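You operate a simulated robot arm through the tools that you are given. There is no shell and no other tool. Be economical: measure what you need, move in short steps, check, and stop when the job is done.

The job below is to be done with a simulated two-armed robot. You get a single attempt, and the scene is never put back.

TASK
Take the cream tape roll and put it in the red bin. Turn the front brake knob to 10. Turn the back brake knob to 8. Turn the left spindle brake knob to 4. Open the right grey locker door, take the cable lug from the top of the blue bench and put it on the right grey locker shelf and shut the door again. Open the middle drawer of the green bench, fetch the blue pad and set it in the inside of the green bench's middle drawer, then shut the drawer. Open the left sliding door, put the tub on the top of the blue bench away on the lower shelf of the rack, then shut the door. Close the top drawer of the blue bench. Take the small carton and put it on the shelf under the filter. Open the middle drawer of the grey bench. Any order will do. Set down upright: tub.

The check looks at the end state, three seconds after you hand in, the way a careful person would. Anything else that was tipped, shoved, dropped, spilled or broken makes it a failure.

THE ROBOT
Two 7-joint arms with two-finger parallel grippers on one trunk, on a base that drives. Base frame: it is fixed to the floor where the robot stands at the start and does not move with it; the origin is under the middle of the robot, x ahead of it, y to its left, z up. Units: m, rad, N and s.
The left shoulder is at the start at [0.07, 0.13, 1.175], the right one opposite. With the tool pointing down near the work surface each hand reaches from about 0.1 to 0.5 m from the robot's upright axis, wherever it stands, measured 20 degrees to its own side. Places, roughly: back brake knob [-1, -1.6, 1.5]; blue pad (6x9x4 cm) [-9.2, 4, 0.9]; cable lug [-9.25, 3.75, 0.75]; cream tape roll (6x6x3 cm) [0.8, -0.1, 1]; front brake knob [-1, -1.4, 1.5]; inside of the green bench's middle drawer [-5.7, 3.6, 0.5]; left sliding door [-2, 3.7, 0.7]; left spindle brake knob [-0.7, -1.7, 0.8]; lower shelf of the rack [-1.8, 3.9, 0.5]; middle drawer of the green bench [-5.7, 3.5, 0.5]; middle drawer of the grey bench [-3.9, 3.7, 0.6]; red bin (16x20x9 cm) [-1, -2.2, 0.8]; right grey locker door [-10.1, 3.9, 0.9]; right grey locker shelf (26x41 cm) [-10.12, 4.12, 1.48]; shelf under the filter (22x29 cm) [-11.68, 1.9, 0.84]; small carton [-8.75, 4, 1]; top drawer of the blue bench [-9.3, 3.7, 0.7]; tub [-9.5, 3.75, 1]. Payload 1.57 kg a hand.
The tool frame of a hand sits at the grasp point between the pads (the TCP): z along the fingers, y along the line on which they close. The tips reach 0.03 m beyond it. Largest opening 0.08 m; finger width 0.017, thickness 0.012; the body of the gripper, 0.04 by 0.082 m, starts 0.08 m behind the TCP.
Orientation is that of the tool frame in the base frame, as a unit quaternion [x, y, z, w]. With the fingers straight down and closing along the base's y, the tool's x points along the base's -x, its y along +y and its z along -z.

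THE INTERFACE
- The arms move only by the tool send_rows. It takes "left_deltas", "right_deltas" or both (then of equal length, played together; a hand with none holds still); each is a list of rows, each a list of 7 numbers: the shift along the base's x, y, z in units of 25 mm (1.0 is 25 mm), then the turn, a rotation vector about the base's x, y, z in units of 8 degrees (1.0 is 8 degrees), then the finger opening in m, from 0 to 0.08. In form: [[dx, dy, dz, rx, ry, rz, jaw], ...]. A call has 1 to 10 rows; each row shifts and turns the commanded pose from where the row before left it. A call with a number of a shift or a turn outside -1 to 1 is refused whole. Each row takes 0.2 s and may step no farther than 0.05 m and 0.15 rad from the row before; otherwise, or with a gripper value out of range, the whole call is refused. A pose out of reach is approached as far as the arm can. The call stops where the force on the tool passes 40 N (or 10 N more than at its start, if that is more) or the arm is blocked; 0.2 s more then pass. Each finger travels about 0.108 m/s and halts on what it meets, pressing with about 24 N; the grip force reading is that of the motor and also rises with nothing between the fingers. The clock runs only during rows and for 0.2 s after the last one: add rows that do not move to give the fingers time. It gives the time, the measured TCP pose, the force on the tool (base axes), the opening and the grip force at its end, in the units of the frame above (readings bear some noise), with the torque about the TCP (base axes, N m) and any sound that the robot's microphone picked up, and new pictures: "pictures" is both (left out), scene, wrist or none (wrist: the cameras of the hands that moved).
- Cameras (640 x 400 px; columns grow to the right, rows downward): "scene" is now at [0.149, 0.0023, 1.4215]; the picture's right is [0.02, -1.00, -0.00], its down [-0.52, -0.01, -0.85] and it looks along [0.85, 0.01, -0.52] (base axes); focal length 250 px, centre (320, 200). "left" rides on the left gripper at [0.072, 0.006, -0.122] in its tool frame; the picture's right is [-0.09, 1.00, 0.00], its down [-0.84, -0.08, -0.54] and it looks along [-0.54, -0.05, 0.84] (tool axes); focal length 238 px, centre (320, 200). "right" rides on the right gripper at [0.072, -0.007, -0.122] in its tool frame; the picture's right is [0.09, 1.00, 0.00], its down [-0.84, 0.08, -0.54] and it looks along [-0.54, 0.05, 0.84] (tool axes); focal length 238 px, centre (320, 200). There is no depth. A picture from a camera that has moved, and an enlarged one, comes with that camera's place and axes in the base frame and with its lens. The place of the scene camera against the robot may be out by one fixed shift of up to 0.018 m in any direction.
- raise_lower(by): slides the trunk up (or, below 0, down) by that many m; the arms and the scene camera ride with it, the base frame stays. It gives what a move gives, with no picture.
- roll_base(legs): drives the robot by 1 to 6 legs, each [ahead, left, turn to the left] in m, m and rad, along the robot's own axes; the way and the turn of a leg run together, so that a leg with both is an arc; at most 1.5 m and 3.142 rad a leg. The arms and the cameras ride along, it lands a little off, and it stops where it bumps. It gives what a move gives, and a new picture of the scene camera.
- aim_head(pan, tilt): turns the head with the scene camera to pan (to the left, within 1.501 rad either way) and tilt (down, from -0.506 to 1.204), counted from straight ahead of the robot. It gives what a move gives, and a new picture of the scene camera.
- enlarge(camera, box): a new picture of the part [left, top, right, bottom] of that camera's present view, enlarged. It takes no simulated time.
- finish_job(): hands the job in; it is judged then, once.

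Go step by step. Nothing tells you exact positions but the pictures and the camera data: compare them with the known pose of the tool, close in by small moves and look again before you grip or let go. The budget is 535 turns and 360 pictures, counting those below and the enlarged ones. Unless the task says otherwise, let go and move clear before handing in, and close with one line.

The tools are called after "Call:" as a command line: name --argument value ..., lists and objects as JSON in quotes. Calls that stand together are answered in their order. send_rows: Moves the arms, as the interface text tells. Its arguments: {"type":"object","properties":{"left_deltas":{"type":"array","items":{"type":"array","items":{"type":"number"}}},"right_deltas":{"type":"array","items":{"type":"array","items":{"type":"number"}}},"pictures":{"type":"string","enum":["both","scene","wrist","none"]}},"required":[]} The other tools are called the same way: raise_lower (by) slides the trunk up or down; roll_base (legs) drives the base; aim_head (pan, tilt) turns the head that bears the scene camera; enlarge (camera, box) takes an enlarged picture of a part of a camera's view; finish_job () hands the job in.

At the start:

```text
time_s: 0.0
left_eef_pos: [0.3201, 0.0737, 1.2522]
left_tcp_rot: [0.0, 1.0, -0.001, 0.0]
left_wrist_force: [0.3, -0.2, 0.5]
left_ft_torque: [0.0, -0.03, 0.02]
left_width: 0.0798
left_gripper_force: 0.0
right_eef_pos: [0.3982, -0.2202, 1.1555]
right_tcp_rot: [0.001, 1.0, -0.001, 0.0]
right_wrist_force: [0.7, 0.5, 0.2]
right_ft_torque: [0.0, 0.0, 0.03]
right_width: 0.0802
right_gripper_force: 0.0
trunk travel left (down, up): [-0.813, 0.127]
robot x, y, heading: [-0.0008, 0.0006, -0.003]
head pan, tilt: [0.017, 0.55]
```

scene: 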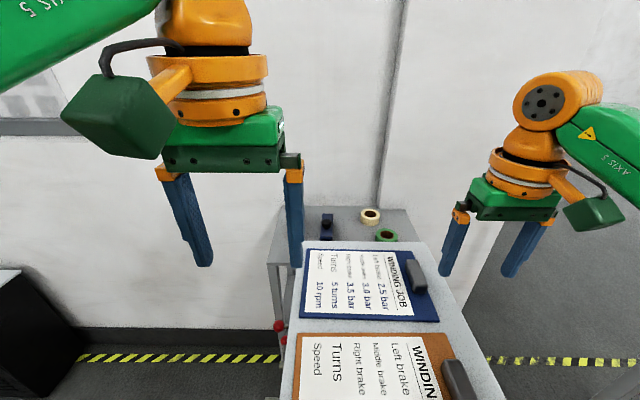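
right: 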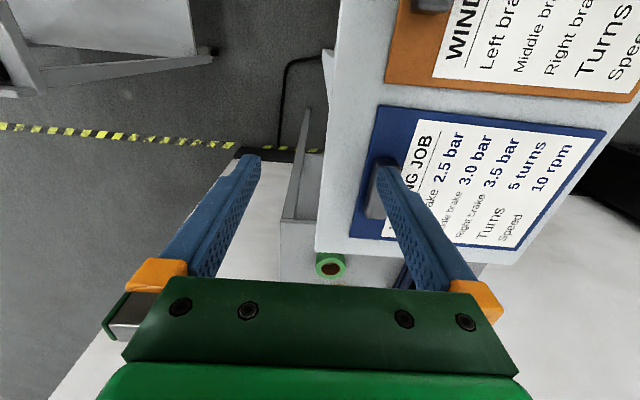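
left: 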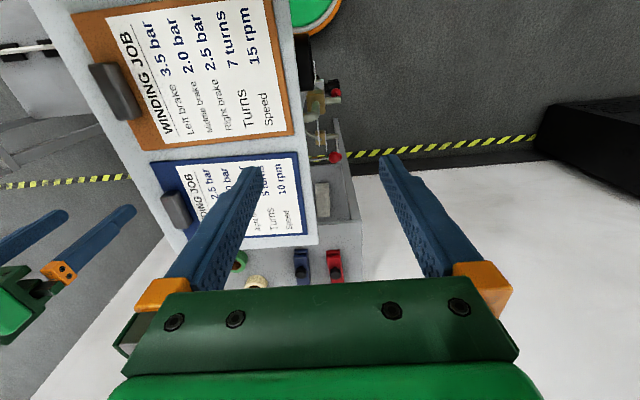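

I see a grey top with clipboards and the tape rolls behind it; I'll look closer before moving.

Call:
enlarge --camera "scene" --box '[240, 180, 480, 400]'

Call:
aim_head --pan 0 --tilt 1.0

```text
1.82 times, centred on (360, 290) of scene
camera zoom: at [0.149, 0.0023, 1.4215], right [0.02, -1.0, 0.0], down [-0.52, -0.01, -0.85], along [0.85, 0.01, -0.52], focal length 454 px, centre (247, 36)
```

zoom: 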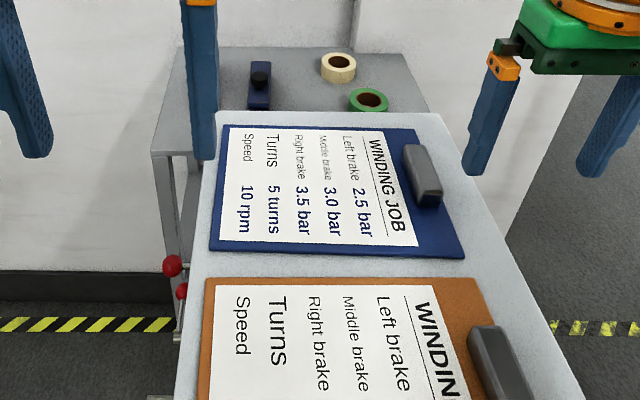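

```text
time_s: 0.9
left_eef_pos: [0.3198, 0.0728, 1.2529]
left_tcp_rot: [0.0, 1.0, -0.001, 0.0]
left_wrist_force: [-0.1, -0.4, 0.0]
left_ft_torque: [0.01, -0.03, -0.01]
left_width: 0.0798
left_gripper_force: 0.1
right_eef_pos: [0.3971, -0.2199, 1.1556]
right_tcp_rot: [0.001, 1.0, 0.001, 0.001]
right_wrist_force: [-1.0, 0.2, 1.2]
right_ft_torque: [-0.02, -0.02, 0.01]
right_width: 0.0799
right_gripper_force: 0.1
trunk travel left (down, up): [-0.813, 0.127]
robot x, y, heading: [-0.0016, 0.0013, 0.001]
head pan, tilt: [0.0, 1.0]
camera scene: at [0.1289, 0.0007, 1.3852], right [0.0, -1.0, 0.0], down [-0.84, 0.0, -0.54], along [0.54, 0.0, -0.84], focal length 250 px, centre (320, 200)
```

scene: 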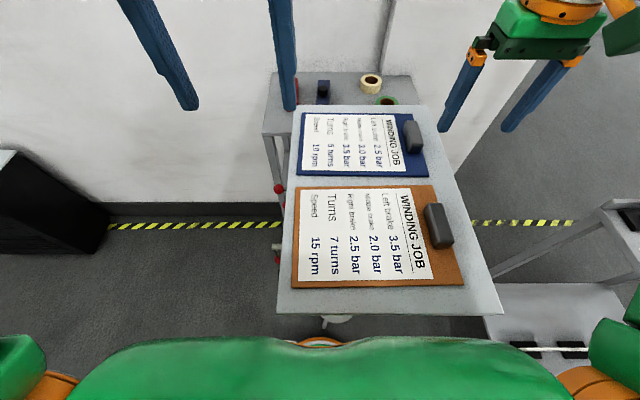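

The tape sits on a grey table behind a raised clipboard tray. I'll look at both sides to find a way round.

Call:
aim_head --pan 0.9 --tilt 0.7

Call:
aim_head --pan -1.0 --tilt 0.7

```text
time_s: 2.1
left_eef_pos: [0.3198, 0.0736, 1.2526]
left_tcp_rot: [0.0, 1.0, 0.0, 0.0]
left_wrist_force: [-0.5, -0.9, -0.2]
left_ft_torque: [-0.02, 0.0, 0.0]
left_width: 0.0804
left_gripper_force: 0.1
right_eef_pos: [0.3971, -0.2199, 1.1544]
right_tcp_rot: [0.001, 1.0, 0.0, 0.001]
right_wrist_force: [0.3, -0.9, -0.1]
right_ft_torque: [-0.01, 0.02, -0.01]
right_width: 0.0802
right_gripper_force: 0.0
trunk travel left (down, up): [-0.813, 0.127]
robot x, y, heading: [-0.0016, 0.0029, 0.001]
head pan, tilt: [0.901, 0.7]
camera scene: at [0.1121, 0.0672, 1.4085], right [0.78, -0.62, 0.0], down [-0.4, -0.5, -0.76], along [0.48, 0.6, -0.64], focal length 250 px, centre (320, 200)
```

scene: 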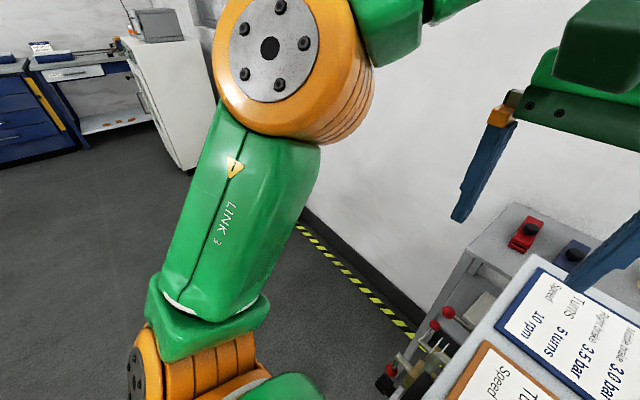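

```text
time_s: 4.0
left_eef_pos: [0.3199, 0.0743, 1.2519]
left_tcp_rot: [0.001, 1.0, -0.001, 0.0]
left_wrist_force: [-0.1, 0.0, 0.1]
left_ft_torque: [0.01, -0.01, 0.01]
left_width: 0.0799
left_gripper_force: 0.1
right_eef_pos: [0.3982, -0.2193, 1.1558]
right_tcp_rot: [0.001, 1.0, -0.001, 0.001]
right_wrist_force: [0.4, 0.0, 0.2]
right_ft_torque: [-0.02, 0.0, 0.01]
right_width: 0.0799
right_gripper_force: 0.1
trunk travel left (down, up): [-0.813, 0.127]
robot x, y, heading: [-0.0013, -0.0011, -0.0]
head pan, tilt: [-1.0, 0.7]
camera scene: at [0.1052, -0.0707, 1.4085], right [-0.84, -0.54, 0.0], down [-0.35, 0.54, -0.76], along [0.41, -0.64, -0.64], focal length 250 px, centre (320, 200)
```

scene: 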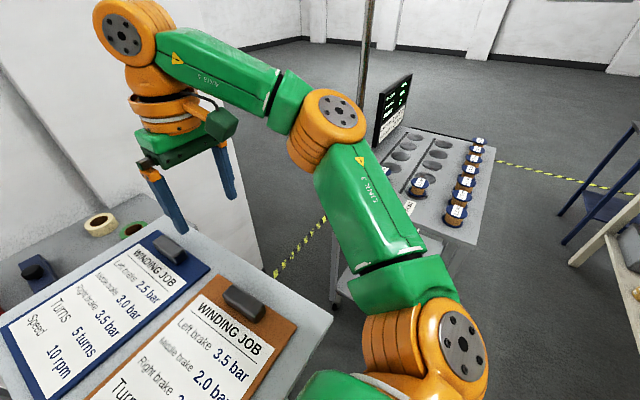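

The tape is near (0.76, -0.14, 0.985), the tray top near z 1.1 in front of it. I'll test reaching over the tray with the right hand, raising it first and tilting the fingers forward.

Call:
send_rows --right_deltas '[[0, 0, 1, 0, 0, 0, 0.08], [0, 0, 1, 0, 0, 0, 0.08], [0, 0, 1, 0, 0, 0, 0.08], [1, 0.4, 0, 0, -0.6, 0, 0.08], [1, 0.4, 0, 0, -0.6, 0, 0.08], [1, 0.4, 0, 0, -0.6, 0, 0.08], [1, 0.4, 0, 0, -0.6, 0, 0.08], [1, 0.4, 0, 0, -0.6, 0, 0.08], [1, 0.4, 0, 0, -0.6, 0, 0.08], [1, 0.4, 0, 0, -0.6, 0, 0.08]]' --pictures "wrist"

Call:
aim_head --pan 0 --tilt 0.6

```text
time_s: 6.2
left_eef_pos: [0.3207, 0.0746, 1.2529]
left_tcp_rot: [-0.001, 1.0, -0.001, 0.0]
left_wrist_force: [-0.4, 0.2, -0.3]
left_ft_torque: [0.0, 0.0, -0.02]
left_width: 0.0799
left_gripper_force: 0.1
right_eef_pos: [0.555, -0.1282, 1.199]
right_tcp_rot: [0.001, 0.957, 0.0, 0.29]
right_wrist_force: [0.3, -0.7, 0.3]
right_ft_torque: [0.03, -0.01, 0.02]
right_width: 0.08
right_gripper_force: 0.0
right hand out of reach, approached as far as the arm can: row 3, 6, 8, 9, 10
trunk travel left (down, up): [-0.813, 0.127]
robot x, y, heading: [-0.0006, -0.0014, 0.002]
head pan, tilt: [-1.0, 0.7]
camera right: at [0.4284, -0.1357, 1.2602], right [-0.08, 1.0, -0.05], down [0.4, 0.08, 0.92], along [0.92, 0.05, -0.4], focal length 238 px, centre (320, 200)
```

right: 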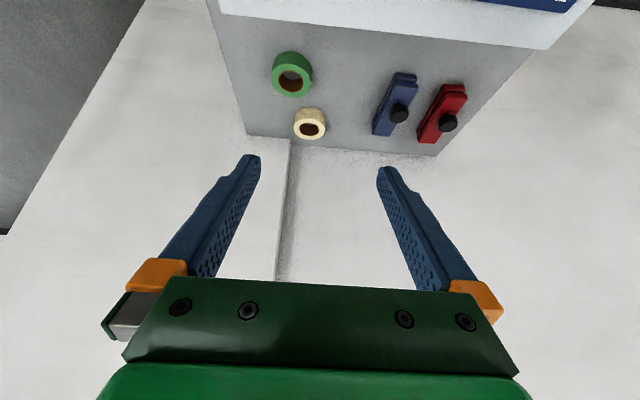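

```text
time_s: 7.4
left_eef_pos: [0.3204, 0.0733, 1.252]
left_tcp_rot: [-0.001, 1.0, -0.001, -0.001]
left_wrist_force: [-0.1, 0.2, -0.1]
left_ft_torque: [0.02, -0.01, 0.0]
left_width: 0.08
left_gripper_force: 0.1
right_eef_pos: [0.5543, -0.1295, 1.199]
right_tcp_rot: [0.001, 0.957, 0.001, 0.289]
right_wrist_force: [0.7, 0.0, -0.5]
right_ft_torque: [0.03, -0.03, 0.01]
right_width: 0.08
right_gripper_force: 0.0
trunk travel left (down, up): [-0.813, 0.127]
robot x, y, heading: [-0.0002, -0.0033, 0.002]
head pan, tilt: [0.0, 0.6]
camera scene: at [0.1477, 0.0007, 1.4171], right [0.0, -1.0, 0.0], down [-0.57, 0.0, -0.82], along [0.82, 0.0, -0.57], focal length 250 px, centre (320, 200)
```

scene: 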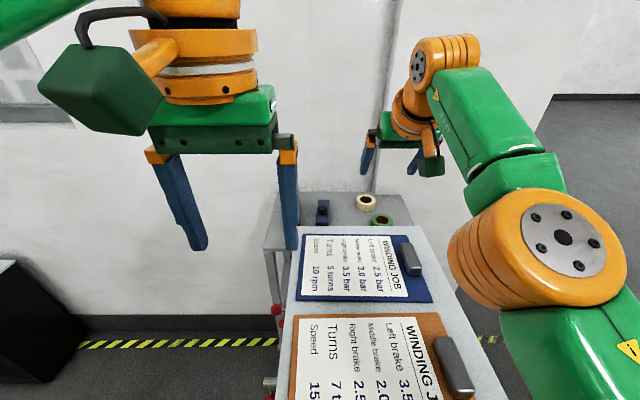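

From here the arm stops about 0.2 m short. I'll pull the arm back up and look down the right side for room to drive.

Call:
send_rows --right_deltas '[[-1, -0.4, 0, 0, 0.6, 0, 0.08], [-1, -0.4, 0, 0, 0.6, 0, 0.08], [-1, -0.4, 0, 0, 0.6, 0, 0.08], [-1, -0.4, 0, 0, 0.6, 0, 0.08], [-1, -0.4, 0.5, 0, 0.6, 0, 0.08], [-1, -0.4, 0.5, 0, 0.6, 0, 0.08], [-1, -0.4, 0.5, 0, 0.6, 0, 0.08]]' --pictures "none"

Call:
aim_head --pan -1.5 --tilt 1.0

Call:
aim_head --pan -0.75 --tilt 1.2

Call:
aim_head --pan 0.9 --tilt 1.2

```text
time_s: 9.0
left_eef_pos: [0.3183, 0.0726, 1.2523]
left_tcp_rot: [0.0, 1.0, 0.001, 0.001]
left_wrist_force: [-1.1, -0.1, 0.1]
left_ft_torque: [0.0, 0.01, -0.02]
left_width: 0.0801
left_gripper_force: 0.1
right_eef_pos: [0.3879, -0.1678, 1.2335]
right_tcp_rot: [0.001, 1.0, 0.001, 0.002]
right_wrist_force: [-0.2, -0.2, -0.6]
right_ft_torque: [0.01, 0.0, 0.01]
right_width: 0.0799
right_gripper_force: 0.1
right hand out of reach, approached as far as the arm can: row 1, 2, 3, 4, 5, 6, 7
trunk travel left (down, up): [-0.813, 0.127]
robot x, y, heading: [0.0018, -0.0005, 0.003]
head pan, tilt: [0.0, 0.6]
```

```text
time_s: 10.6
left_eef_pos: [0.3206, 0.0744, 1.2516]
left_tcp_rot: [0.0, 1.0, -0.002, 0.0]
left_wrist_force: [0.6, 0.0, 0.1]
left_ft_torque: [-0.03, -0.01, 0.02]
left_width: 0.0801
left_gripper_force: 0.1
right_eef_pos: [0.3888, -0.1657, 1.231]
right_tcp_rot: [0.001, 1.0, 0.0, 0.001]
right_wrist_force: [0.3, -0.8, 0.4]
right_ft_torque: [0.02, -0.01, -0.02]
right_width: 0.08
right_gripper_force: 0.1
trunk travel left (down, up): [-0.813, 0.127]
robot x, y, heading: [0.003, 0.0012, 0.002]
head pan, tilt: [-1.499, 1.0]
camera scene: at [0.0644, -0.0687, 1.3851], right [-1.0, -0.07, 0.0], down [-0.06, 0.84, -0.54], along [0.04, -0.54, -0.84], focal length 250 px, centre (320, 200)
```

scene: 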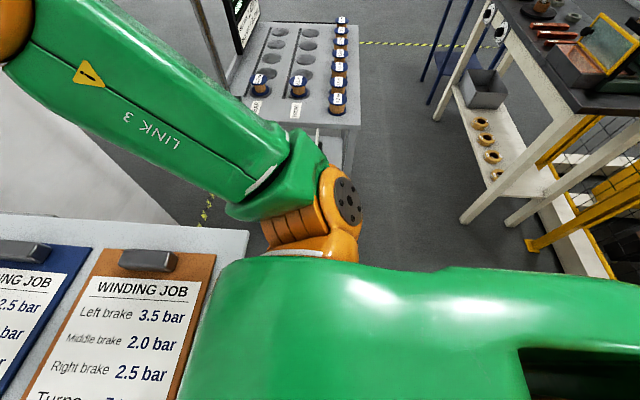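

```text
time_s: 11.7
left_eef_pos: [0.32, 0.0733, 1.2524]
left_tcp_rot: [0.0, 1.0, -0.001, 0.0]
left_wrist_force: [-0.1, 0.6, 0.0]
left_ft_torque: [-0.01, 0.0, 0.01]
left_width: 0.0798
left_gripper_force: 0.1
right_eef_pos: [0.3891, -0.1674, 1.232]
right_tcp_rot: [0.001, 1.0, 0.0, 0.001]
right_wrist_force: [-0.4, 0.3, 1.0]
right_ft_torque: [0.02, 0.01, 0.01]
right_width: 0.0799
right_gripper_force: 0.1
trunk travel left (down, up): [-0.813, 0.127]
robot x, y, heading: [0.0002, -0.0002, 0.006]
head pan, tilt: [-0.75, 1.201]
camera scene: at [0.1, -0.0374, 1.3725], right [-0.68, -0.73, 0.0], down [-0.68, 0.64, -0.36], along [0.26, -0.25, -0.93], focal length 250 px, centre (320, 200)
```

scene: 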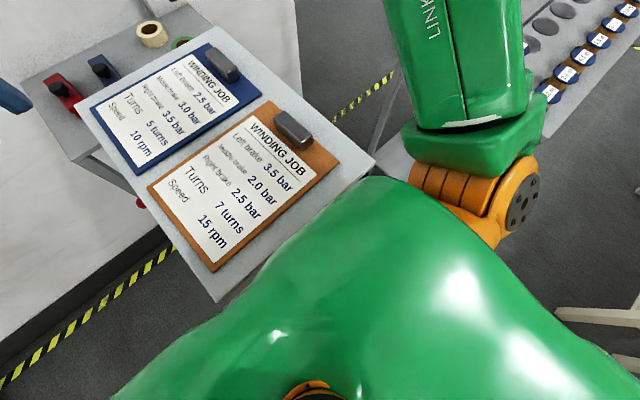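

```text
time_s: 13.4
left_eef_pos: [0.3196, 0.0729, 1.2509]
left_tcp_rot: [0.0, 1.0, -0.001, 0.0]
left_wrist_force: [0.1, -0.3, 0.5]
left_ft_torque: [0.03, -0.02, 0.02]
left_width: 0.08
left_gripper_force: 0.0
right_eef_pos: [0.3879, -0.1659, 1.2323]
right_tcp_rot: [0.001, 1.0, 0.0, 0.002]
right_wrist_force: [-0.2, 0.2, -0.5]
right_ft_torque: [0.02, 0.0, -0.01]
right_width: 0.0799
right_gripper_force: 0.0
trunk travel left (down, up): [-0.813, 0.127]
robot x, y, heading: [-0.0002, -0.0023, 0.001]
head pan, tilt: [0.901, 1.201]
camera scene: at [0.094, 0.0446, 1.3725], right [0.78, -0.62, 0.0], down [-0.58, -0.73, -0.36], along [0.23, 0.28, -0.93], focal length 250 px, centre (320, 200)
```

scene: 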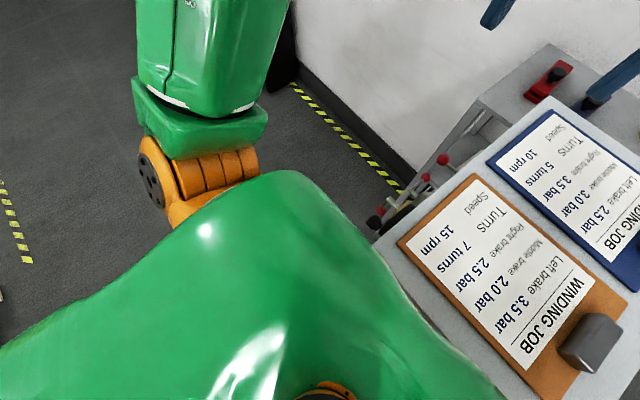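

The right side seems free enough: tray edge at y≈-0.2, spool table at y≈-0.75. I'll back off, turn left and slide in beside the tray in small legs.

Call:
roll_base --legs '[[-0.12, 0, 0], [0, 0, 1.2]]'

Call:
aim_head --pan -1.5 --tilt 0.8

```text
time_s: 17.6
left_eef_pos: [-0.0666, 0.3234, 1.252]
left_tcp_rot: [-0.557, 0.83, -0.001, -0.001]
left_wrist_force: [0.3, -0.4, 0.3]
left_ft_torque: [0.0, -0.02, 0.02]
left_width: 0.0798
left_gripper_force: 0.1
right_eef_pos: [0.1812, 0.2956, 1.2327]
right_tcp_rot: [-0.557, 0.831, 0.0, 0.001]
right_wrist_force: [-0.2, 0.4, -0.2]
right_ft_torque: [0.0, 0.03, -0.01]
right_width: 0.08
right_gripper_force: 0.0
trunk travel left (down, up): [-0.813, 0.127]
robot x, y, heading: [-0.1213, 0.0034, 1.182]
head pan, tilt: [0.901, 1.201]
camera scene: at [-0.1197, 0.0959, 1.3725], right [0.87, 0.49, 0.0], down [0.46, -0.81, -0.36], along [-0.18, 0.32, -0.93], focal length 250 px, centre (320, 200)
```

scene: 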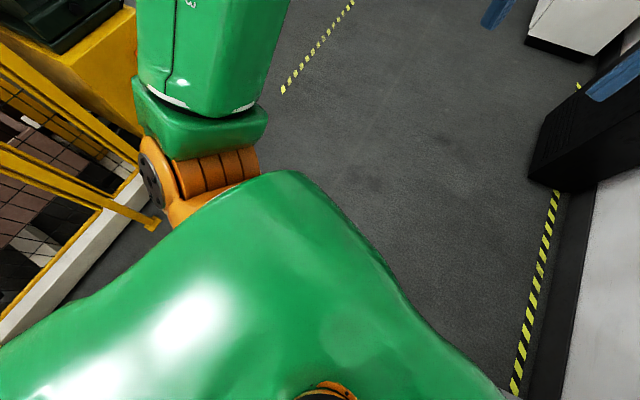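

```text
time_s: 19.8
left_eef_pos: [-0.0671, 0.3234, 1.2519]
left_tcp_rot: [-0.557, 0.83, -0.001, 0.0]
left_wrist_force: [-1.1, -0.6, 0.4]
left_ft_torque: [-0.01, 0.05, 0.02]
left_width: 0.08
left_gripper_force: 0.0
right_eef_pos: [0.1811, 0.298, 1.2319]
right_tcp_rot: [-0.556, 0.831, 0.001, 0.0]
right_wrist_force: [-0.2, 0.1, 0.6]
right_ft_torque: [0.0, 0.04, -0.01]
right_width: 0.0802
right_gripper_force: 0.1
trunk travel left (down, up): [-0.813, 0.127]
robot x, y, heading: [-0.1212, 0.0034, 1.18]
head pan, tilt: [-1.499, 0.799]
camera scene: at [-0.016, 0.0221, 1.4002], right [-0.31, -0.95, 0.0], down [-0.68, 0.22, -0.7], along [0.66, -0.22, -0.72], focal length 250 px, centre (320, 200)
```

scene: 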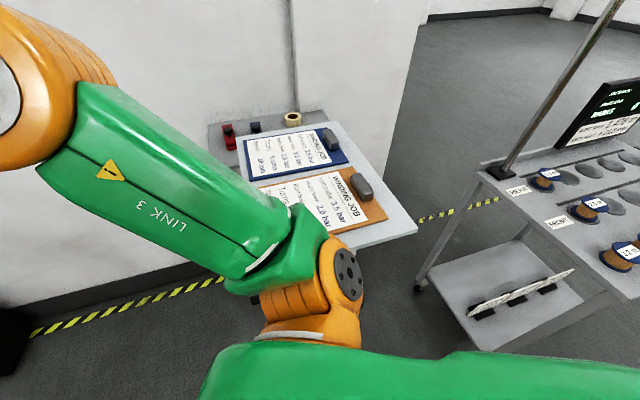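

I want to know the base's footprint before squeezing in. I'll tilt the right hand back to look at my own base.

Call:
send_rows --right_deltas '[[0, 0, 0.3, -0.92, 0.38, 0, 0.08], [0, 0, 0.3, -0.92, 0.38, 0, 0.08], [0, 0, 0.3, -0.92, 0.38, 0, 0.08], [0, 0, 0.3, -0.92, 0.38, 0, 0.08], [0, 0, 0.3, -0.92, 0.38, 0, 0.08], [0, 0, 0.3, -0.92, 0.38, 0, 0.08]]' --pictures "wrist"

```text
time_s: 21.2
left_eef_pos: [-0.0658, 0.324, 1.2517]
left_tcp_rot: [-0.557, 0.831, 0.0, 0.0]
left_wrist_force: [-0.1, 0.0, 0.1]
left_ft_torque: [-0.02, -0.01, -0.01]
left_width: 0.0802
left_gripper_force: 0.1
right_eef_pos: [0.0723, 0.1904, 1.1477]
right_tcp_rot: [-0.516, 0.771, -0.207, -0.311]
right_wrist_force: [-0.4, 0.0, -0.6]
right_ft_torque: [-0.01, 0.02, -0.02]
right_width: 0.0801
right_gripper_force: 0.0
right hand out of reach, approached as far as the arm can: row 1, 2, 3, 4, 5, 6
trunk travel left (down, up): [-0.813, 0.127]
robot x, y, heading: [-0.1207, -0.0031, 1.181]
head pan, tilt: [-1.499, 0.799]
camera right: at [0.0928, 0.2164, 1.2857], right [-0.95, 0.32, 0.06], down [0.3, 0.93, -0.19], along [-0.12, -0.16, -0.98], focal length 238 px, centre (320, 200)
```

right: 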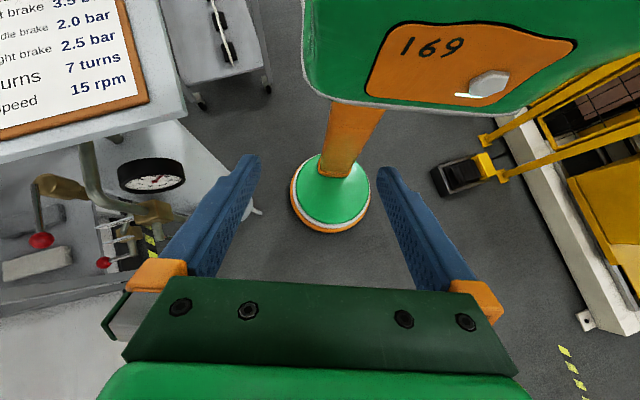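

My base is a disc of about 0.21 m radius, so the gap beside the tray (about 0.49 m) fits. I restore the hand and slide in.

Call:
send_rows --right_deltas '[[0, 0, 0, 0.92, -0.38, 0, 0.08], [0, 0, 0, 0.92, -0.38, 0, 0.08], [0, 0, 0, 0.92, -0.38, 0, 0.08], [0, 0, 0, 0.92, -0.38, 0, 0.08], [0, 0, 0, 0.92, -0.38, 0, 0.08], [0, 0, 0, 0.92, -0.38, 0, 0.08], [0.3, 0.5, 1, 0, 0, 0, 0.08], [0.3, 0.5, 1, 0, 0, 0, 0.08], [0.3, 0.5, 1, 0, 0, 0, 0.08]]' --pictures "none"

Call:
roll_base --legs '[[-0.409, -0.165, 0]]'

```text
time_s: 23.2
left_eef_pos: [-0.0681, 0.3239, 1.2532]
left_tcp_rot: [-0.557, 0.83, 0.0, 0.002]
left_wrist_force: [-1.0, 0.1, -0.6]
left_ft_torque: [0.02, -0.01, 0.02]
left_width: 0.0799
left_gripper_force: 0.0
right_eef_pos: [0.0962, 0.2271, 1.2229]
right_tcp_rot: [-0.556, 0.831, 0.02, 0.03]
right_wrist_force: [0.1, 0.4, -0.3]
right_ft_torque: [0.03, -0.02, -0.03]
right_width: 0.0801
right_gripper_force: 0.1
trunk travel left (down, up): [-0.813, 0.127]
robot x, y, heading: [-0.1185, -0.0037, 1.178]
head pan, tilt: [-1.499, 0.799]
```

```text
time_s: 25.9
left_eef_pos: [-0.0706, -0.114, 1.2518]
left_tcp_rot: [-0.558, 0.83, -0.001, 0.0]
left_wrist_force: [0.1, 1.0, -0.1]
left_ft_torque: [-0.01, 0.0, 0.0]
left_width: 0.0798
left_gripper_force: 0.0
right_eef_pos: [0.0935, -0.2092, 1.2226]
right_tcp_rot: [-0.556, 0.83, 0.02, 0.03]
right_wrist_force: [-0.2, 0.3, -0.1]
right_ft_torque: [-0.02, 0.01, 0.01]
right_width: 0.0801
right_gripper_force: 0.1
trunk travel left (down, up): [-0.813, 0.127]
robot x, y, heading: [-0.1204, -0.4399, 1.183]
head pan, tilt: [-1.499, 0.799]
camera scene: at [-0.0184, -0.4155, 1.4002], right [-0.31, -0.95, 0.0], down [-0.68, 0.22, -0.7], along [0.66, -0.22, -0.72], focal length 250 px, centre (320, 200)
```

scene: 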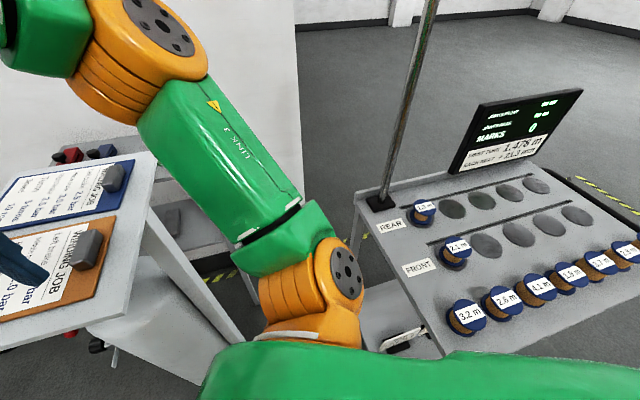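

The gap is tight at floor level, so I'll only go part-way in: turn to face the tray and side-step to about x=0.09.

Call:
roll_base --legs '[[0, 0, 0.25], [0.05, -0.1, 0]]'

```text
time_s: 27.9
left_eef_pos: [-0.0524, -0.0775, 1.2526]
left_tcp_rot: [-0.657, 0.754, -0.002, 0.003]
left_wrist_force: [0.6, -0.4, 1.1]
left_ft_torque: [0.01, -0.02, -0.02]
left_width: 0.0799
left_gripper_force: 0.1
right_eef_pos: [0.1288, -0.1318, 1.2231]
right_tcp_rot: [-0.655, 0.755, 0.023, 0.029]
right_wrist_force: [-0.7, -0.4, -0.5]
right_ft_torque: [0.01, -0.03, 0.02]
right_width: 0.0801
right_gripper_force: 0.1
trunk travel left (down, up): [-0.813, 0.127]
robot x, y, heading: [-0.0188, -0.4014, 1.436]
head pan, tilt: [-1.499, 0.799]
camera scene: at [0.0717, -0.3607, 1.4006], right [-0.07, -1.0, 0.0], down [-0.71, 0.05, -0.7], along [0.7, -0.05, -0.71], focal length 250 px, centre (320, 200)
```

scene: 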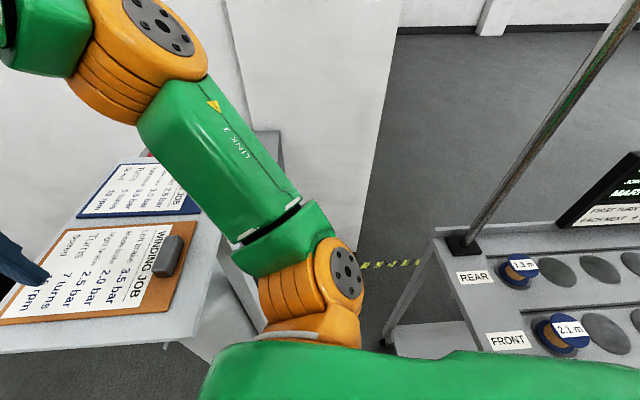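

Still clear on both sides; one more side-step.

Call:
roll_base --legs '[[0, -0.11, 0]]'

Call:
aim_head --pan -1.1 --tilt 0.6

```text
time_s: 29.1
left_eef_pos: [0.0571, -0.0909, 1.2521]
left_tcp_rot: [-0.656, 0.755, -0.001, 0.002]
left_wrist_force: [-0.5, -0.3, 0.3]
left_ft_torque: [0.02, 0.01, 0.03]
left_width: 0.0796
left_gripper_force: 0.0
right_eef_pos: [0.2384, -0.1448, 1.2234]
right_tcp_rot: [-0.655, 0.754, 0.022, 0.029]
right_wrist_force: [0.3, -0.5, 0.5]
right_ft_torque: [-0.01, -0.07, 0.05]
right_width: 0.0802
right_gripper_force: 0.0
trunk travel left (down, up): [-0.813, 0.127]
robot x, y, heading: [0.0876, -0.4171, 1.432]
head pan, tilt: [-1.499, 0.799]
camera scene: at [0.1809, -0.374, 1.4006], right [-0.07, -1.0, 0.0], down [-0.71, 0.05, -0.7], along [0.7, -0.05, -0.71], focal length 250 px, centre (320, 200)
```

scene: 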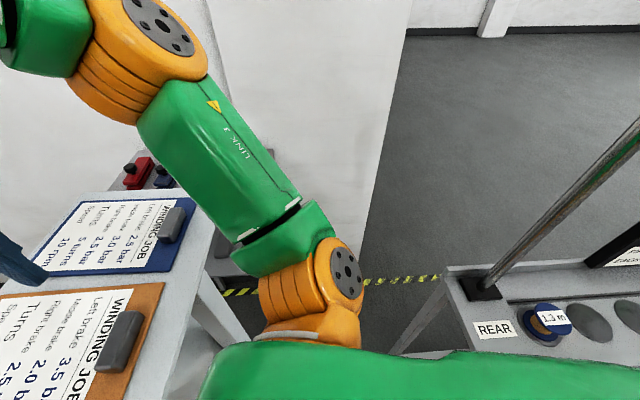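

```text
time_s: 30.0
left_eef_pos: [0.0629, -0.0931, 1.251]
left_tcp_rot: [-0.656, 0.755, 0.0, 0.0]
left_wrist_force: [0.6, 0.1, -0.1]
left_ft_torque: [-0.03, -0.03, -0.02]
left_width: 0.0801
left_gripper_force: 0.0
right_eef_pos: [0.244, -0.1449, 1.2218]
right_tcp_rot: [-0.656, 0.754, 0.024, 0.027]
right_wrist_force: [0.0, 0.5, -0.4]
right_ft_torque: [0.0, 0.01, 0.01]
right_width: 0.0799
right_gripper_force: 0.1
trunk travel left (down, up): [-0.813, 0.127]
robot x, y, heading: [0.0895, -0.4173, 1.43]
head pan, tilt: [-1.1, 0.6]
camera scene: at [0.1908, -0.3405, 1.417], right [0.32, -0.95, 0.0], down [-0.54, -0.18, -0.82], along [0.78, 0.27, -0.57], focal length 250 px, centre (320, 200)
```

scene: 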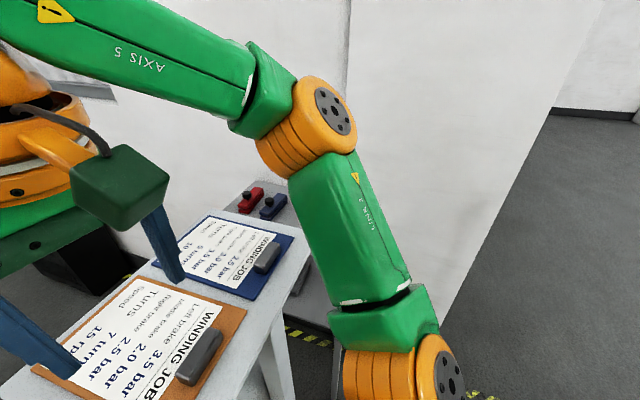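

Now at the side. I turn the right hand toward the tape (about 23° heading) and begin reaching out above the tray.

Call:
send_rows --right_deltas '[[0.4, -0.3, 0.2, 0, 0, -0.92, 0.08], [0.4, -0.3, 0.2, 0, 0, -0.92, 0.08], [0.4, -0.3, 0.2, 0, 0, -0.92, 0.08], [0.5, -0.3, 0.2, 0, 0, -0.92, 0.08], [0.5, -0.3, 0, 0, 0, -0.92, 0.08], [0.5, -0.3, 0, 0, 0, -0.92, 0.08], [0.5, -0.3, 0, 0, 0, -0.92, 0.08], [0.5, -0.3, 0, 0, 0, -0.92, 0.08]]' --pictures "scene"

```text
time_s: 31.8
left_eef_pos: [0.0614, -0.0921, 1.2524]
left_tcp_rot: [-0.656, 0.755, 0.0, 0.0]
left_wrist_force: [0.1, -0.5, 0.2]
left_ft_torque: [0.0, -0.04, 0.02]
left_width: 0.08
left_gripper_force: 0.0
right_eef_pos: [0.3321, -0.1999, 1.2334]
right_tcp_rot: [-0.198, 0.98, 0.007, 0.035]
right_wrist_force: [0.1, -0.1, -0.3]
right_ft_torque: [0.0, 0.01, -0.02]
right_width: 0.0802
right_gripper_force: 0.1
right hand out of reach, approached as far as the arm can: row 8
trunk travel left (down, up): [-0.813, 0.127]
robot x, y, heading: [0.0873, -0.4208, 1.43]
head pan, tilt: [-1.1, 0.6]
camera scene: at [0.1903, -0.3401, 1.4171], right [0.33, -0.95, 0.0], down [-0.53, -0.18, -0.82], along [0.78, 0.27, -0.57], focal length 250 px, centre (320, 200)
```

scene: 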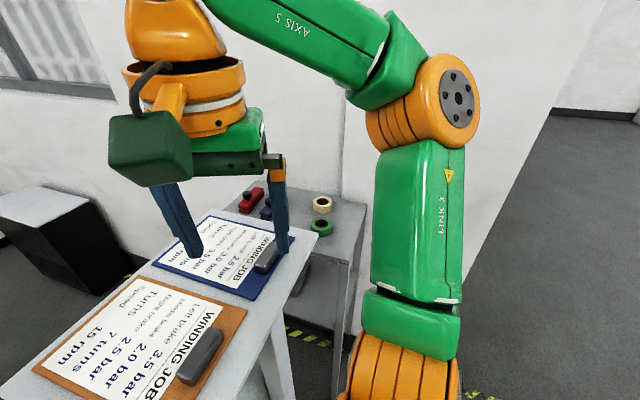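

Continuing forward while tilting the hand toward the tape.

Call:
send_rows --right_deltas '[[0.6, 0, 0, 0.28, -0.64, 0, 0.08], [0.6, 0, 0, 0.28, -0.64, 0, 0.08], [0.8, 0, 0, 0.28, -0.64, 0, 0.08], [1, 0.1, 0, 0.28, -0.64, 0, 0.08], [1, 0.1, 0, 0.28, -0.64, 0, 0.08], [1, 0.2, 0, 0.28, -0.64, 0, 0.08], [1, 0.2, 0, 0.28, -0.64, 0, 0.08], [1, 0.2, 0, 0.28, -0.64, 0, 0.08], [1, 0.2, -0.4, 0.28, -0.64, 0, 0.08], [1, 0.2, -0.6, 0, 0, 0, 0.08]]' --pictures "both"

```text
time_s: 34.0
left_eef_pos: [0.0635, -0.0919, 1.2527]
left_tcp_rot: [-0.656, 0.755, 0.0, 0.0]
left_wrist_force: [-0.3, 0.4, 0.0]
left_ft_torque: [-0.01, -0.02, -0.02]
left_width: 0.08
left_gripper_force: 0.1
right_eef_pos: [0.5476, -0.1462, 1.1931]
right_tcp_rot: [-0.176, 0.872, 0.094, 0.447]
right_wrist_force: [0.4, -0.3, -0.9]
right_ft_torque: [0.02, -0.05, 0.02]
right_width: 0.08
right_gripper_force: 0.1
right hand out of reach, approached as far as the arm can: row 1, 2, 3, 4, 5
trunk travel left (down, up): [-0.813, 0.127]
robot x, y, heading: [0.0904, -0.4206, 1.431]
head pan, tilt: [-1.1, 0.6]
camera scene: at [0.1914, -0.3397, 1.417], right [0.33, -0.95, 0.0], down [-0.54, -0.18, -0.82], along [0.78, 0.27, -0.57], focal length 250 px, centre (320, 200)
camera right: at [0.4229, -0.2072, 1.2054], right [-0.44, 0.89, -0.07], down [0.02, 0.08, 1.0], along [0.9, 0.44, -0.05], focal length 238 px, centre (320, 200)
```

scene: 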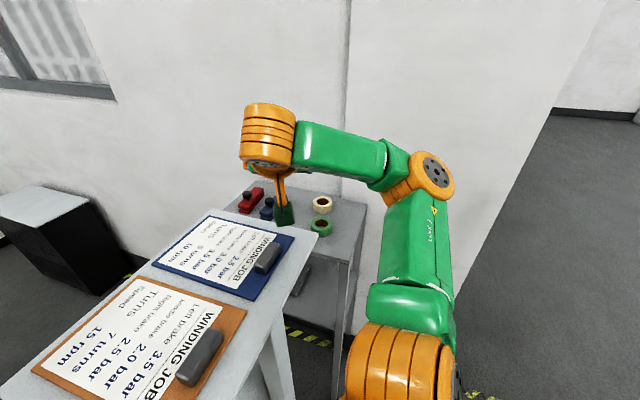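
right: 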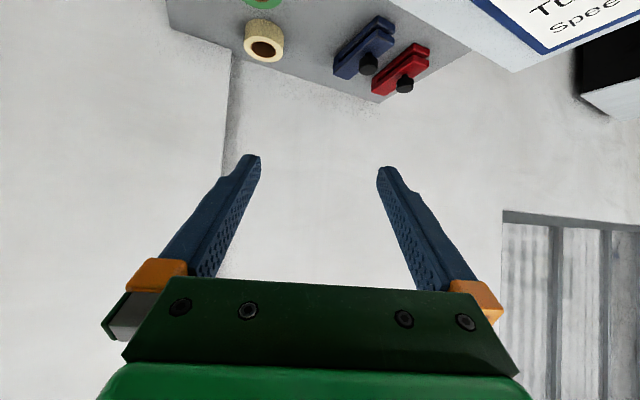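

The arm reaches well. I close in and reduce tilt a little to see the tape in the wrist camera.

Call:
send_rows --right_deltas '[[1, 0, -0.6, -0.3, 0.7, 0, 0.08], [1, 0, -0.6, -0.3, 0.7, 0, 0.08], [1, -0.3, -0.8, 0, 0, 0, 0.08], [0.5, -0.3, -0.8, 0, 0, 0, 0.08]]' --pictures "both"

```text
time_s: 35.0
left_eef_pos: [0.0616, -0.0924, 1.2515]
left_tcp_rot: [-0.656, 0.755, 0.001, 0.001]
left_wrist_force: [0.0, 0.1, 0.3]
left_ft_torque: [0.02, -0.03, 0.0]
left_width: 0.0799
left_gripper_force: 0.1
right_eef_pos: [0.6351, -0.1611, 1.1218]
right_tcp_rot: [-0.186, 0.914, 0.076, 0.353]
right_wrist_force: [0.0, -0.6, 0.0]
right_ft_torque: [-0.03, -0.02, -0.01]
right_width: 0.0801
right_gripper_force: 0.1
trunk travel left (down, up): [-0.813, 0.127]
robot x, y, heading: [0.0869, -0.4183, 1.436]
head pan, tilt: [-1.1, 0.6]
camera scene: at [0.1902, -0.3412, 1.4171], right [0.32, -0.95, 0.0], down [-0.53, -0.18, -0.82], along [0.78, 0.27, -0.57], focal length 250 px, centre (320, 200)
camera right: at [0.5153, -0.2206, 1.1634], right [-0.45, 0.89, -0.05], down [0.21, 0.16, 0.96], along [0.87, 0.43, -0.26], focal length 238 px, centre (320, 200)
```

scene: 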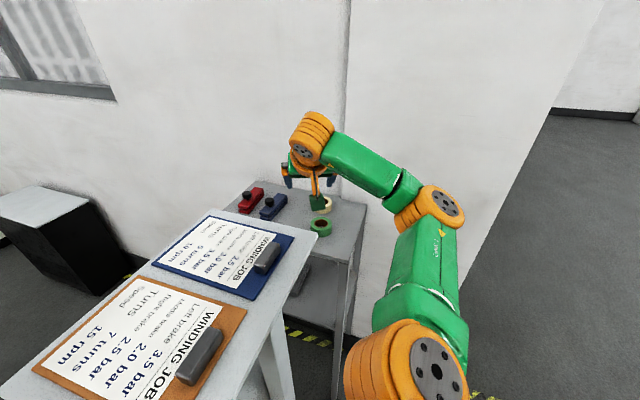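
right: 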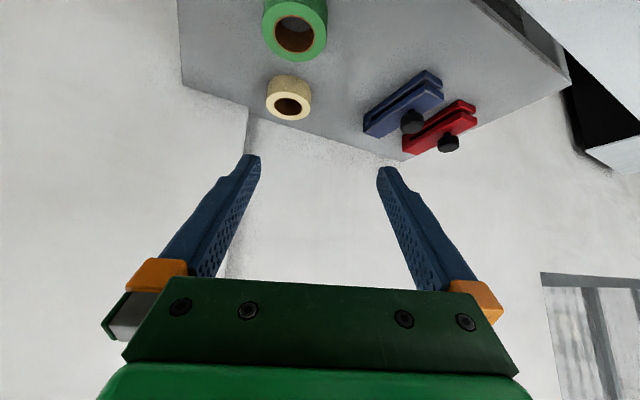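

Tape estimated at (0.775, -0.142), top about z 0.967. I move to a pre-grasp 10 cm back along the tool axis.

Call:
send_rows --right_deltas '[[0.8, -0.07, -0.93, 0, 0, 0, 0.08], [0.8, -0.07, -0.93, 0, 0, 0, 0.08], [0.8, -0.07, -0.93, 0, 0, 0, 0.08], [0.72, -0.07, -0.93, 0, 0, 0, 0.08]]' --pictures "both"

Call:
enlarge --camera "scene" --box '[260, 130, 400, 260]'

```text
time_s: 36.0
left_eef_pos: [0.062, -0.0924, 1.2511]
left_tcp_rot: [-0.656, 0.754, 0.0, 0.0]
left_wrist_force: [-0.1, 0.1, 0.2]
left_ft_torque: [0.0, 0.0, -0.01]
left_width: 0.08
left_gripper_force: 0.0
right_eef_pos: [0.7144, -0.1693, 1.0294]
right_tcp_rot: [-0.186, 0.914, 0.077, 0.352]
right_wrist_force: [-0.3, 0.8, -0.2]
right_ft_torque: [0.02, 0.0, 0.03]
right_width: 0.0798
right_gripper_force: 0.0
trunk travel left (down, up): [-0.813, 0.127]
robot x, y, heading: [0.0966, -0.4211, 1.427]
head pan, tilt: [-1.1, 0.6]
camera scene: at [0.1907, -0.3399, 1.417], right [0.33, -0.95, 0.0], down [-0.54, -0.18, -0.82], along [0.78, 0.27, -0.57], focal length 250 px, centre (320, 200)
camera right: at [0.5938, -0.2292, 1.0714], right [-0.45, 0.89, -0.05], down [0.21, 0.16, 0.96], along [0.87, 0.43, -0.26], focal length 238 px, centre (320, 200)
```

scene: 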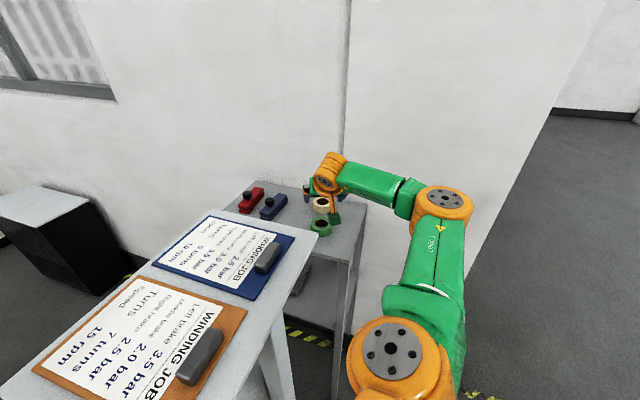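
right: 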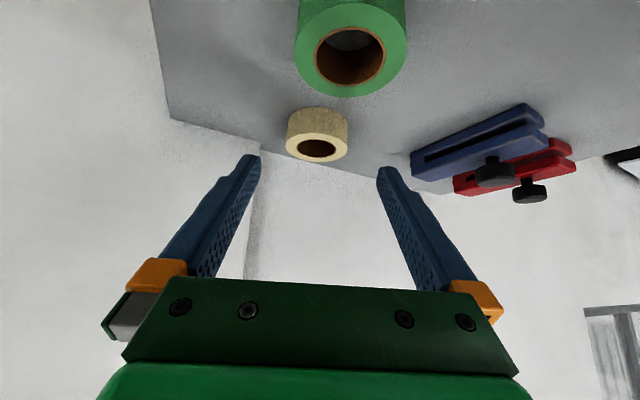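

```text
3.08 times, centred on (330, 195) of scene
camera zoom: at [0.1907, -0.3399, 1.417], right [0.33, -0.95, 0.0], down [-0.54, -0.18, -0.82], along [0.78, 0.27, -0.57], focal length 768 px, centre (289, 215)
```

zoom: 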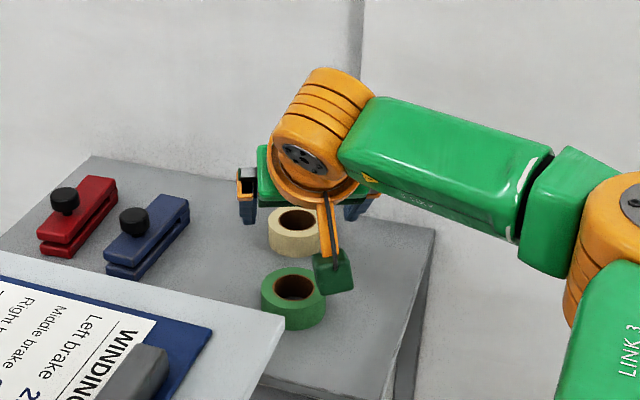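

The wrist camera body would come close to the green roll, so I want less tilt and hence a closer base. I pull back slightly, then side-step 7 cm more.

Call:
send_rows --right_deltas '[[-1, 0, 0.6, -0.25, 0.57, 0, 0.08], [-1, 0, 0.4, -0.25, 0.57, 0, 0.08], [-1, 0, 0.2, -0.25, 0.57, 0, 0.08]]' --pictures "none"

Call:
roll_base --legs '[[0.015, -0.075, 0]]'

```text
time_s: 36.8
left_eef_pos: [0.0608, -0.0923, 1.252]
left_tcp_rot: [-0.657, 0.754, 0.0, 0.001]
left_wrist_force: [0.6, 0.1, -0.8]
left_ft_torque: [-0.04, 0.01, 0.04]
left_width: 0.08
left_gripper_force: 0.1
right_eef_pos: [0.6377, -0.1701, 1.06]
right_tcp_rot: [-0.194, 0.953, 0.049, 0.23]
right_wrist_force: [-0.1, 0.5, 0.3]
right_ft_torque: [0.0, 0.0, -0.01]
right_width: 0.08
right_gripper_force: 0.1
trunk travel left (down, up): [-0.813, 0.127]
robot x, y, heading: [0.0893, -0.4223, 1.429]
head pan, tilt: [-1.1, 0.6]
```

```text
time_s: 37.9
left_eef_pos: [0.1303, -0.0888, 1.2521]
left_tcp_rot: [-0.656, 0.755, -0.001, 0.003]
left_wrist_force: [0.3, -0.1, -0.4]
left_ft_torque: [0.03, -0.04, 0.0]
left_width: 0.0802
left_gripper_force: 0.0
right_eef_pos: [0.7082, -0.1658, 1.0655]
right_tcp_rot: [-0.192, 0.952, 0.049, 0.233]
right_wrist_force: [-1.2, 0.3, 0.6]
right_ft_torque: [-0.03, -0.05, -0.01]
right_width: 0.0799
right_gripper_force: 0.0
trunk travel left (down, up): [-0.813, 0.127]
robot x, y, heading: [0.1616, -0.415, 1.431]
head pan, tilt: [-1.1, 0.6]
camera scene: at [0.2572, -0.3366, 1.4177], right [0.32, -0.95, 0.0], down [-0.53, -0.18, -0.83], along [0.78, 0.27, -0.56], focal length 250 px, centre (320, 200)
```

scene: 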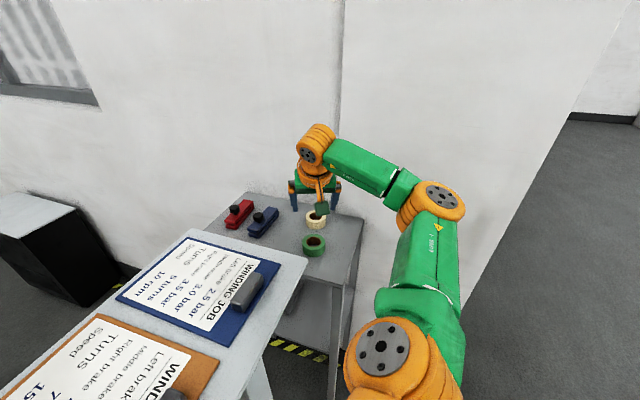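

Call:
send_rows --right_deltas '[[0.9, 0.25, -0.8, 0, 0, 0, 0.08], [0.9, 0.25, -0.8, 0, 0, 0, 0.08]]' --pictures "wrist"

Call:
enlarge --camera "scene" --box '[260, 130, 400, 260]'

```text
time_s: 38.5
left_eef_pos: [0.1365, -0.0866, 1.2514]
left_tcp_rot: [-0.655, 0.755, 0.0, 0.001]
left_wrist_force: [-0.6, -0.4, -0.4]
left_ft_torque: [-0.02, 0.01, -0.02]
left_width: 0.0798
left_gripper_force: 0.1
right_eef_pos: [0.7578, -0.1503, 1.0203]
right_tcp_rot: [-0.193, 0.952, 0.05, 0.231]
right_wrist_force: [-1.3, 0.3, 0.7]
right_ft_torque: [-0.03, 0.03, 0.0]
right_width: 0.0803
right_gripper_force: 0.0
trunk travel left (down, up): [-0.813, 0.127]
robot x, y, heading: [0.1652, -0.4131, 1.426]
head pan, tilt: [-1.1, 0.6]
camera right: at [0.6509, -0.2041, 1.096], right [-0.46, 0.88, -0.04], down [0.43, 0.26, 0.87], along [0.78, 0.39, -0.5], focal length 238 px, centre (320, 200)
```

right: 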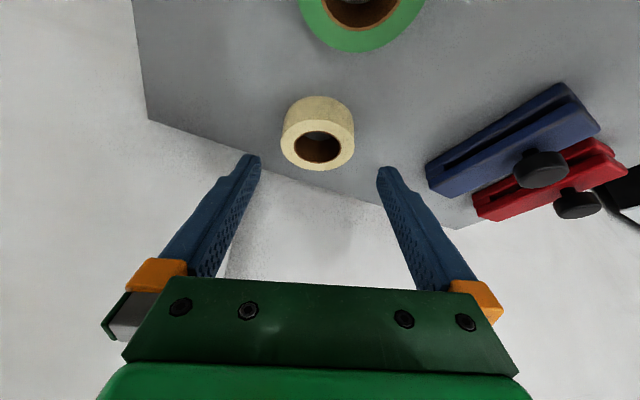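

```text
3.08 times, centred on (330, 195) of scene
camera zoom: at [0.2642, -0.3352, 1.4171], right [0.32, -0.95, 0.0], down [-0.53, -0.18, -0.83], along [0.78, 0.27, -0.56], focal length 768 px, centre (289, 215)
```

zoom: 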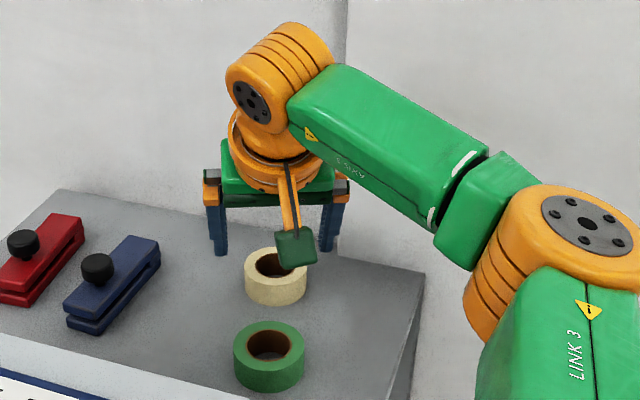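

Tape top centre at (0.785,-0.141,0.962). I go down so the tips straddle it and then close.

Call:
send_rows --right_deltas '[[0.3, 0.1, -0.7, 0, 0, 0, 0.08], [0.3, 0.1, -0.7, 0, 0, 0, 0.08], [0.05, 0, -0.6, 0, 0, 0, 0.08]]' --pictures "wrist"

Call:
enlarge --camera "scene" --box '[260, 130, 400, 260]'

```text
time_s: 39.3
left_eef_pos: [0.1345, -0.0911, 1.2526]
left_tcp_rot: [-0.656, 0.755, 0.0, 0.002]
left_wrist_force: [0.6, -0.4, 0.3]
left_ft_torque: [0.02, -0.01, -0.01]
left_width: 0.0801
left_gripper_force: 0.0
right_eef_pos: [0.776, -0.1473, 0.9731]
right_tcp_rot: [-0.193, 0.951, 0.052, 0.235]
right_wrist_force: [4.2, 2.8, 14.9]
right_ft_torque: [-0.46, -0.51, 0.28]
right_width: 0.0794
right_gripper_force: 0.0
trunk travel left (down, up): [-0.813, 0.127]
robot x, y, heading: [0.1625, -0.4113, 1.43]
head pan, tilt: [-1.1, 0.6]
camera right: at [0.6675, -0.201, 1.0471], right [-0.46, 0.89, -0.04], down [0.42, 0.26, 0.87], along [0.78, 0.39, -0.49], focal length 238 px, centre (320, 200)
```

right: 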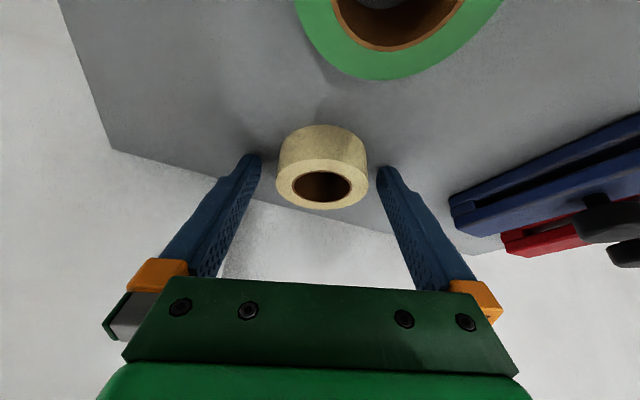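

```text
3.08 times, centred on (330, 195) of scene
camera zoom: at [0.2617, -0.3372, 1.4178], right [0.32, -0.95, 0.0], down [-0.53, -0.18, -0.83], along [0.78, 0.27, -0.56], focal length 768 px, centre (289, 215)
```

zoom: 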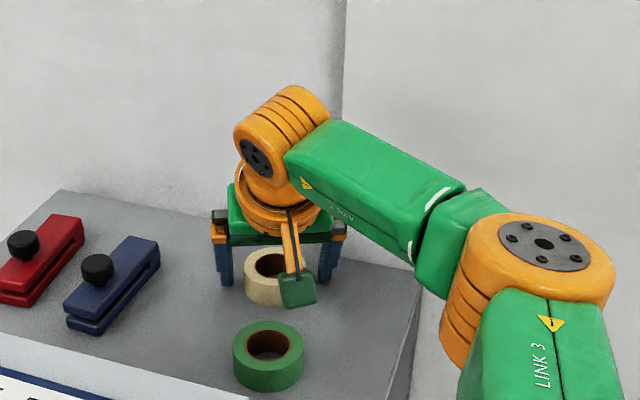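

The tips touch the table and straddle the roll. I ease up 3 mm and close.

Call:
send_rows --right_deltas '[[0.05, 0, 0.15, 0, 0, 0, 0.08], [0, 0, 0, 0, 0, 0, 0.05], [0, 0, 0, 0, 0, 0, 0.04], [0, 0, 0, 0, 0, 0, 0.04], [0, 0, 0.6, 0, 0, 0, 0.04], [0, 0, 1, 0, 0, 0, 0.04]]' --pictures "wrist"

```text
time_s: 40.7
left_eef_pos: [0.1377, -0.0889, 1.2518]
left_tcp_rot: [-0.654, 0.756, -0.001, 0.0]
left_wrist_force: [0.0, -0.2, -0.3]
left_ft_torque: [-0.01, 0.01, 0.04]
left_width: 0.0799
left_gripper_force: 0.1
right_eef_pos: [0.7778, -0.1475, 1.0143]
right_tcp_rot: [-0.192, 0.953, 0.049, 0.231]
right_wrist_force: [-0.1, 0.3, -0.6]
right_ft_torque: [-0.02, -0.02, -0.01]
right_width: 0.0565
right_gripper_force: 24.2
trunk travel left (down, up): [-0.813, 0.127]
robot x, y, heading: [0.1664, -0.4127, 1.433]
head pan, tilt: [-1.1, 0.6]
camera right: at [0.6702, -0.2004, 1.0891], right [-0.46, 0.89, -0.04], down [0.43, 0.26, 0.87], along [0.78, 0.39, -0.5], focal length 238 px, centre (320, 200)
```

right: 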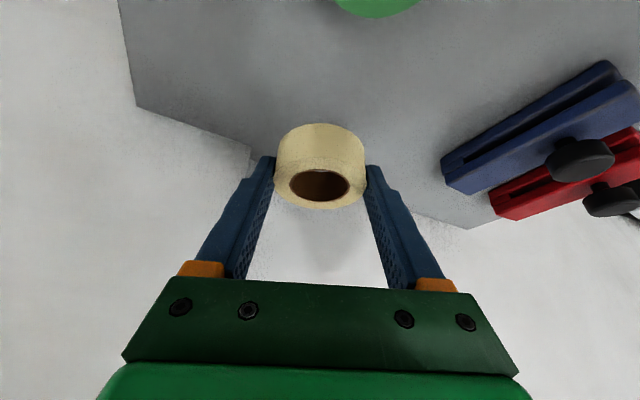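

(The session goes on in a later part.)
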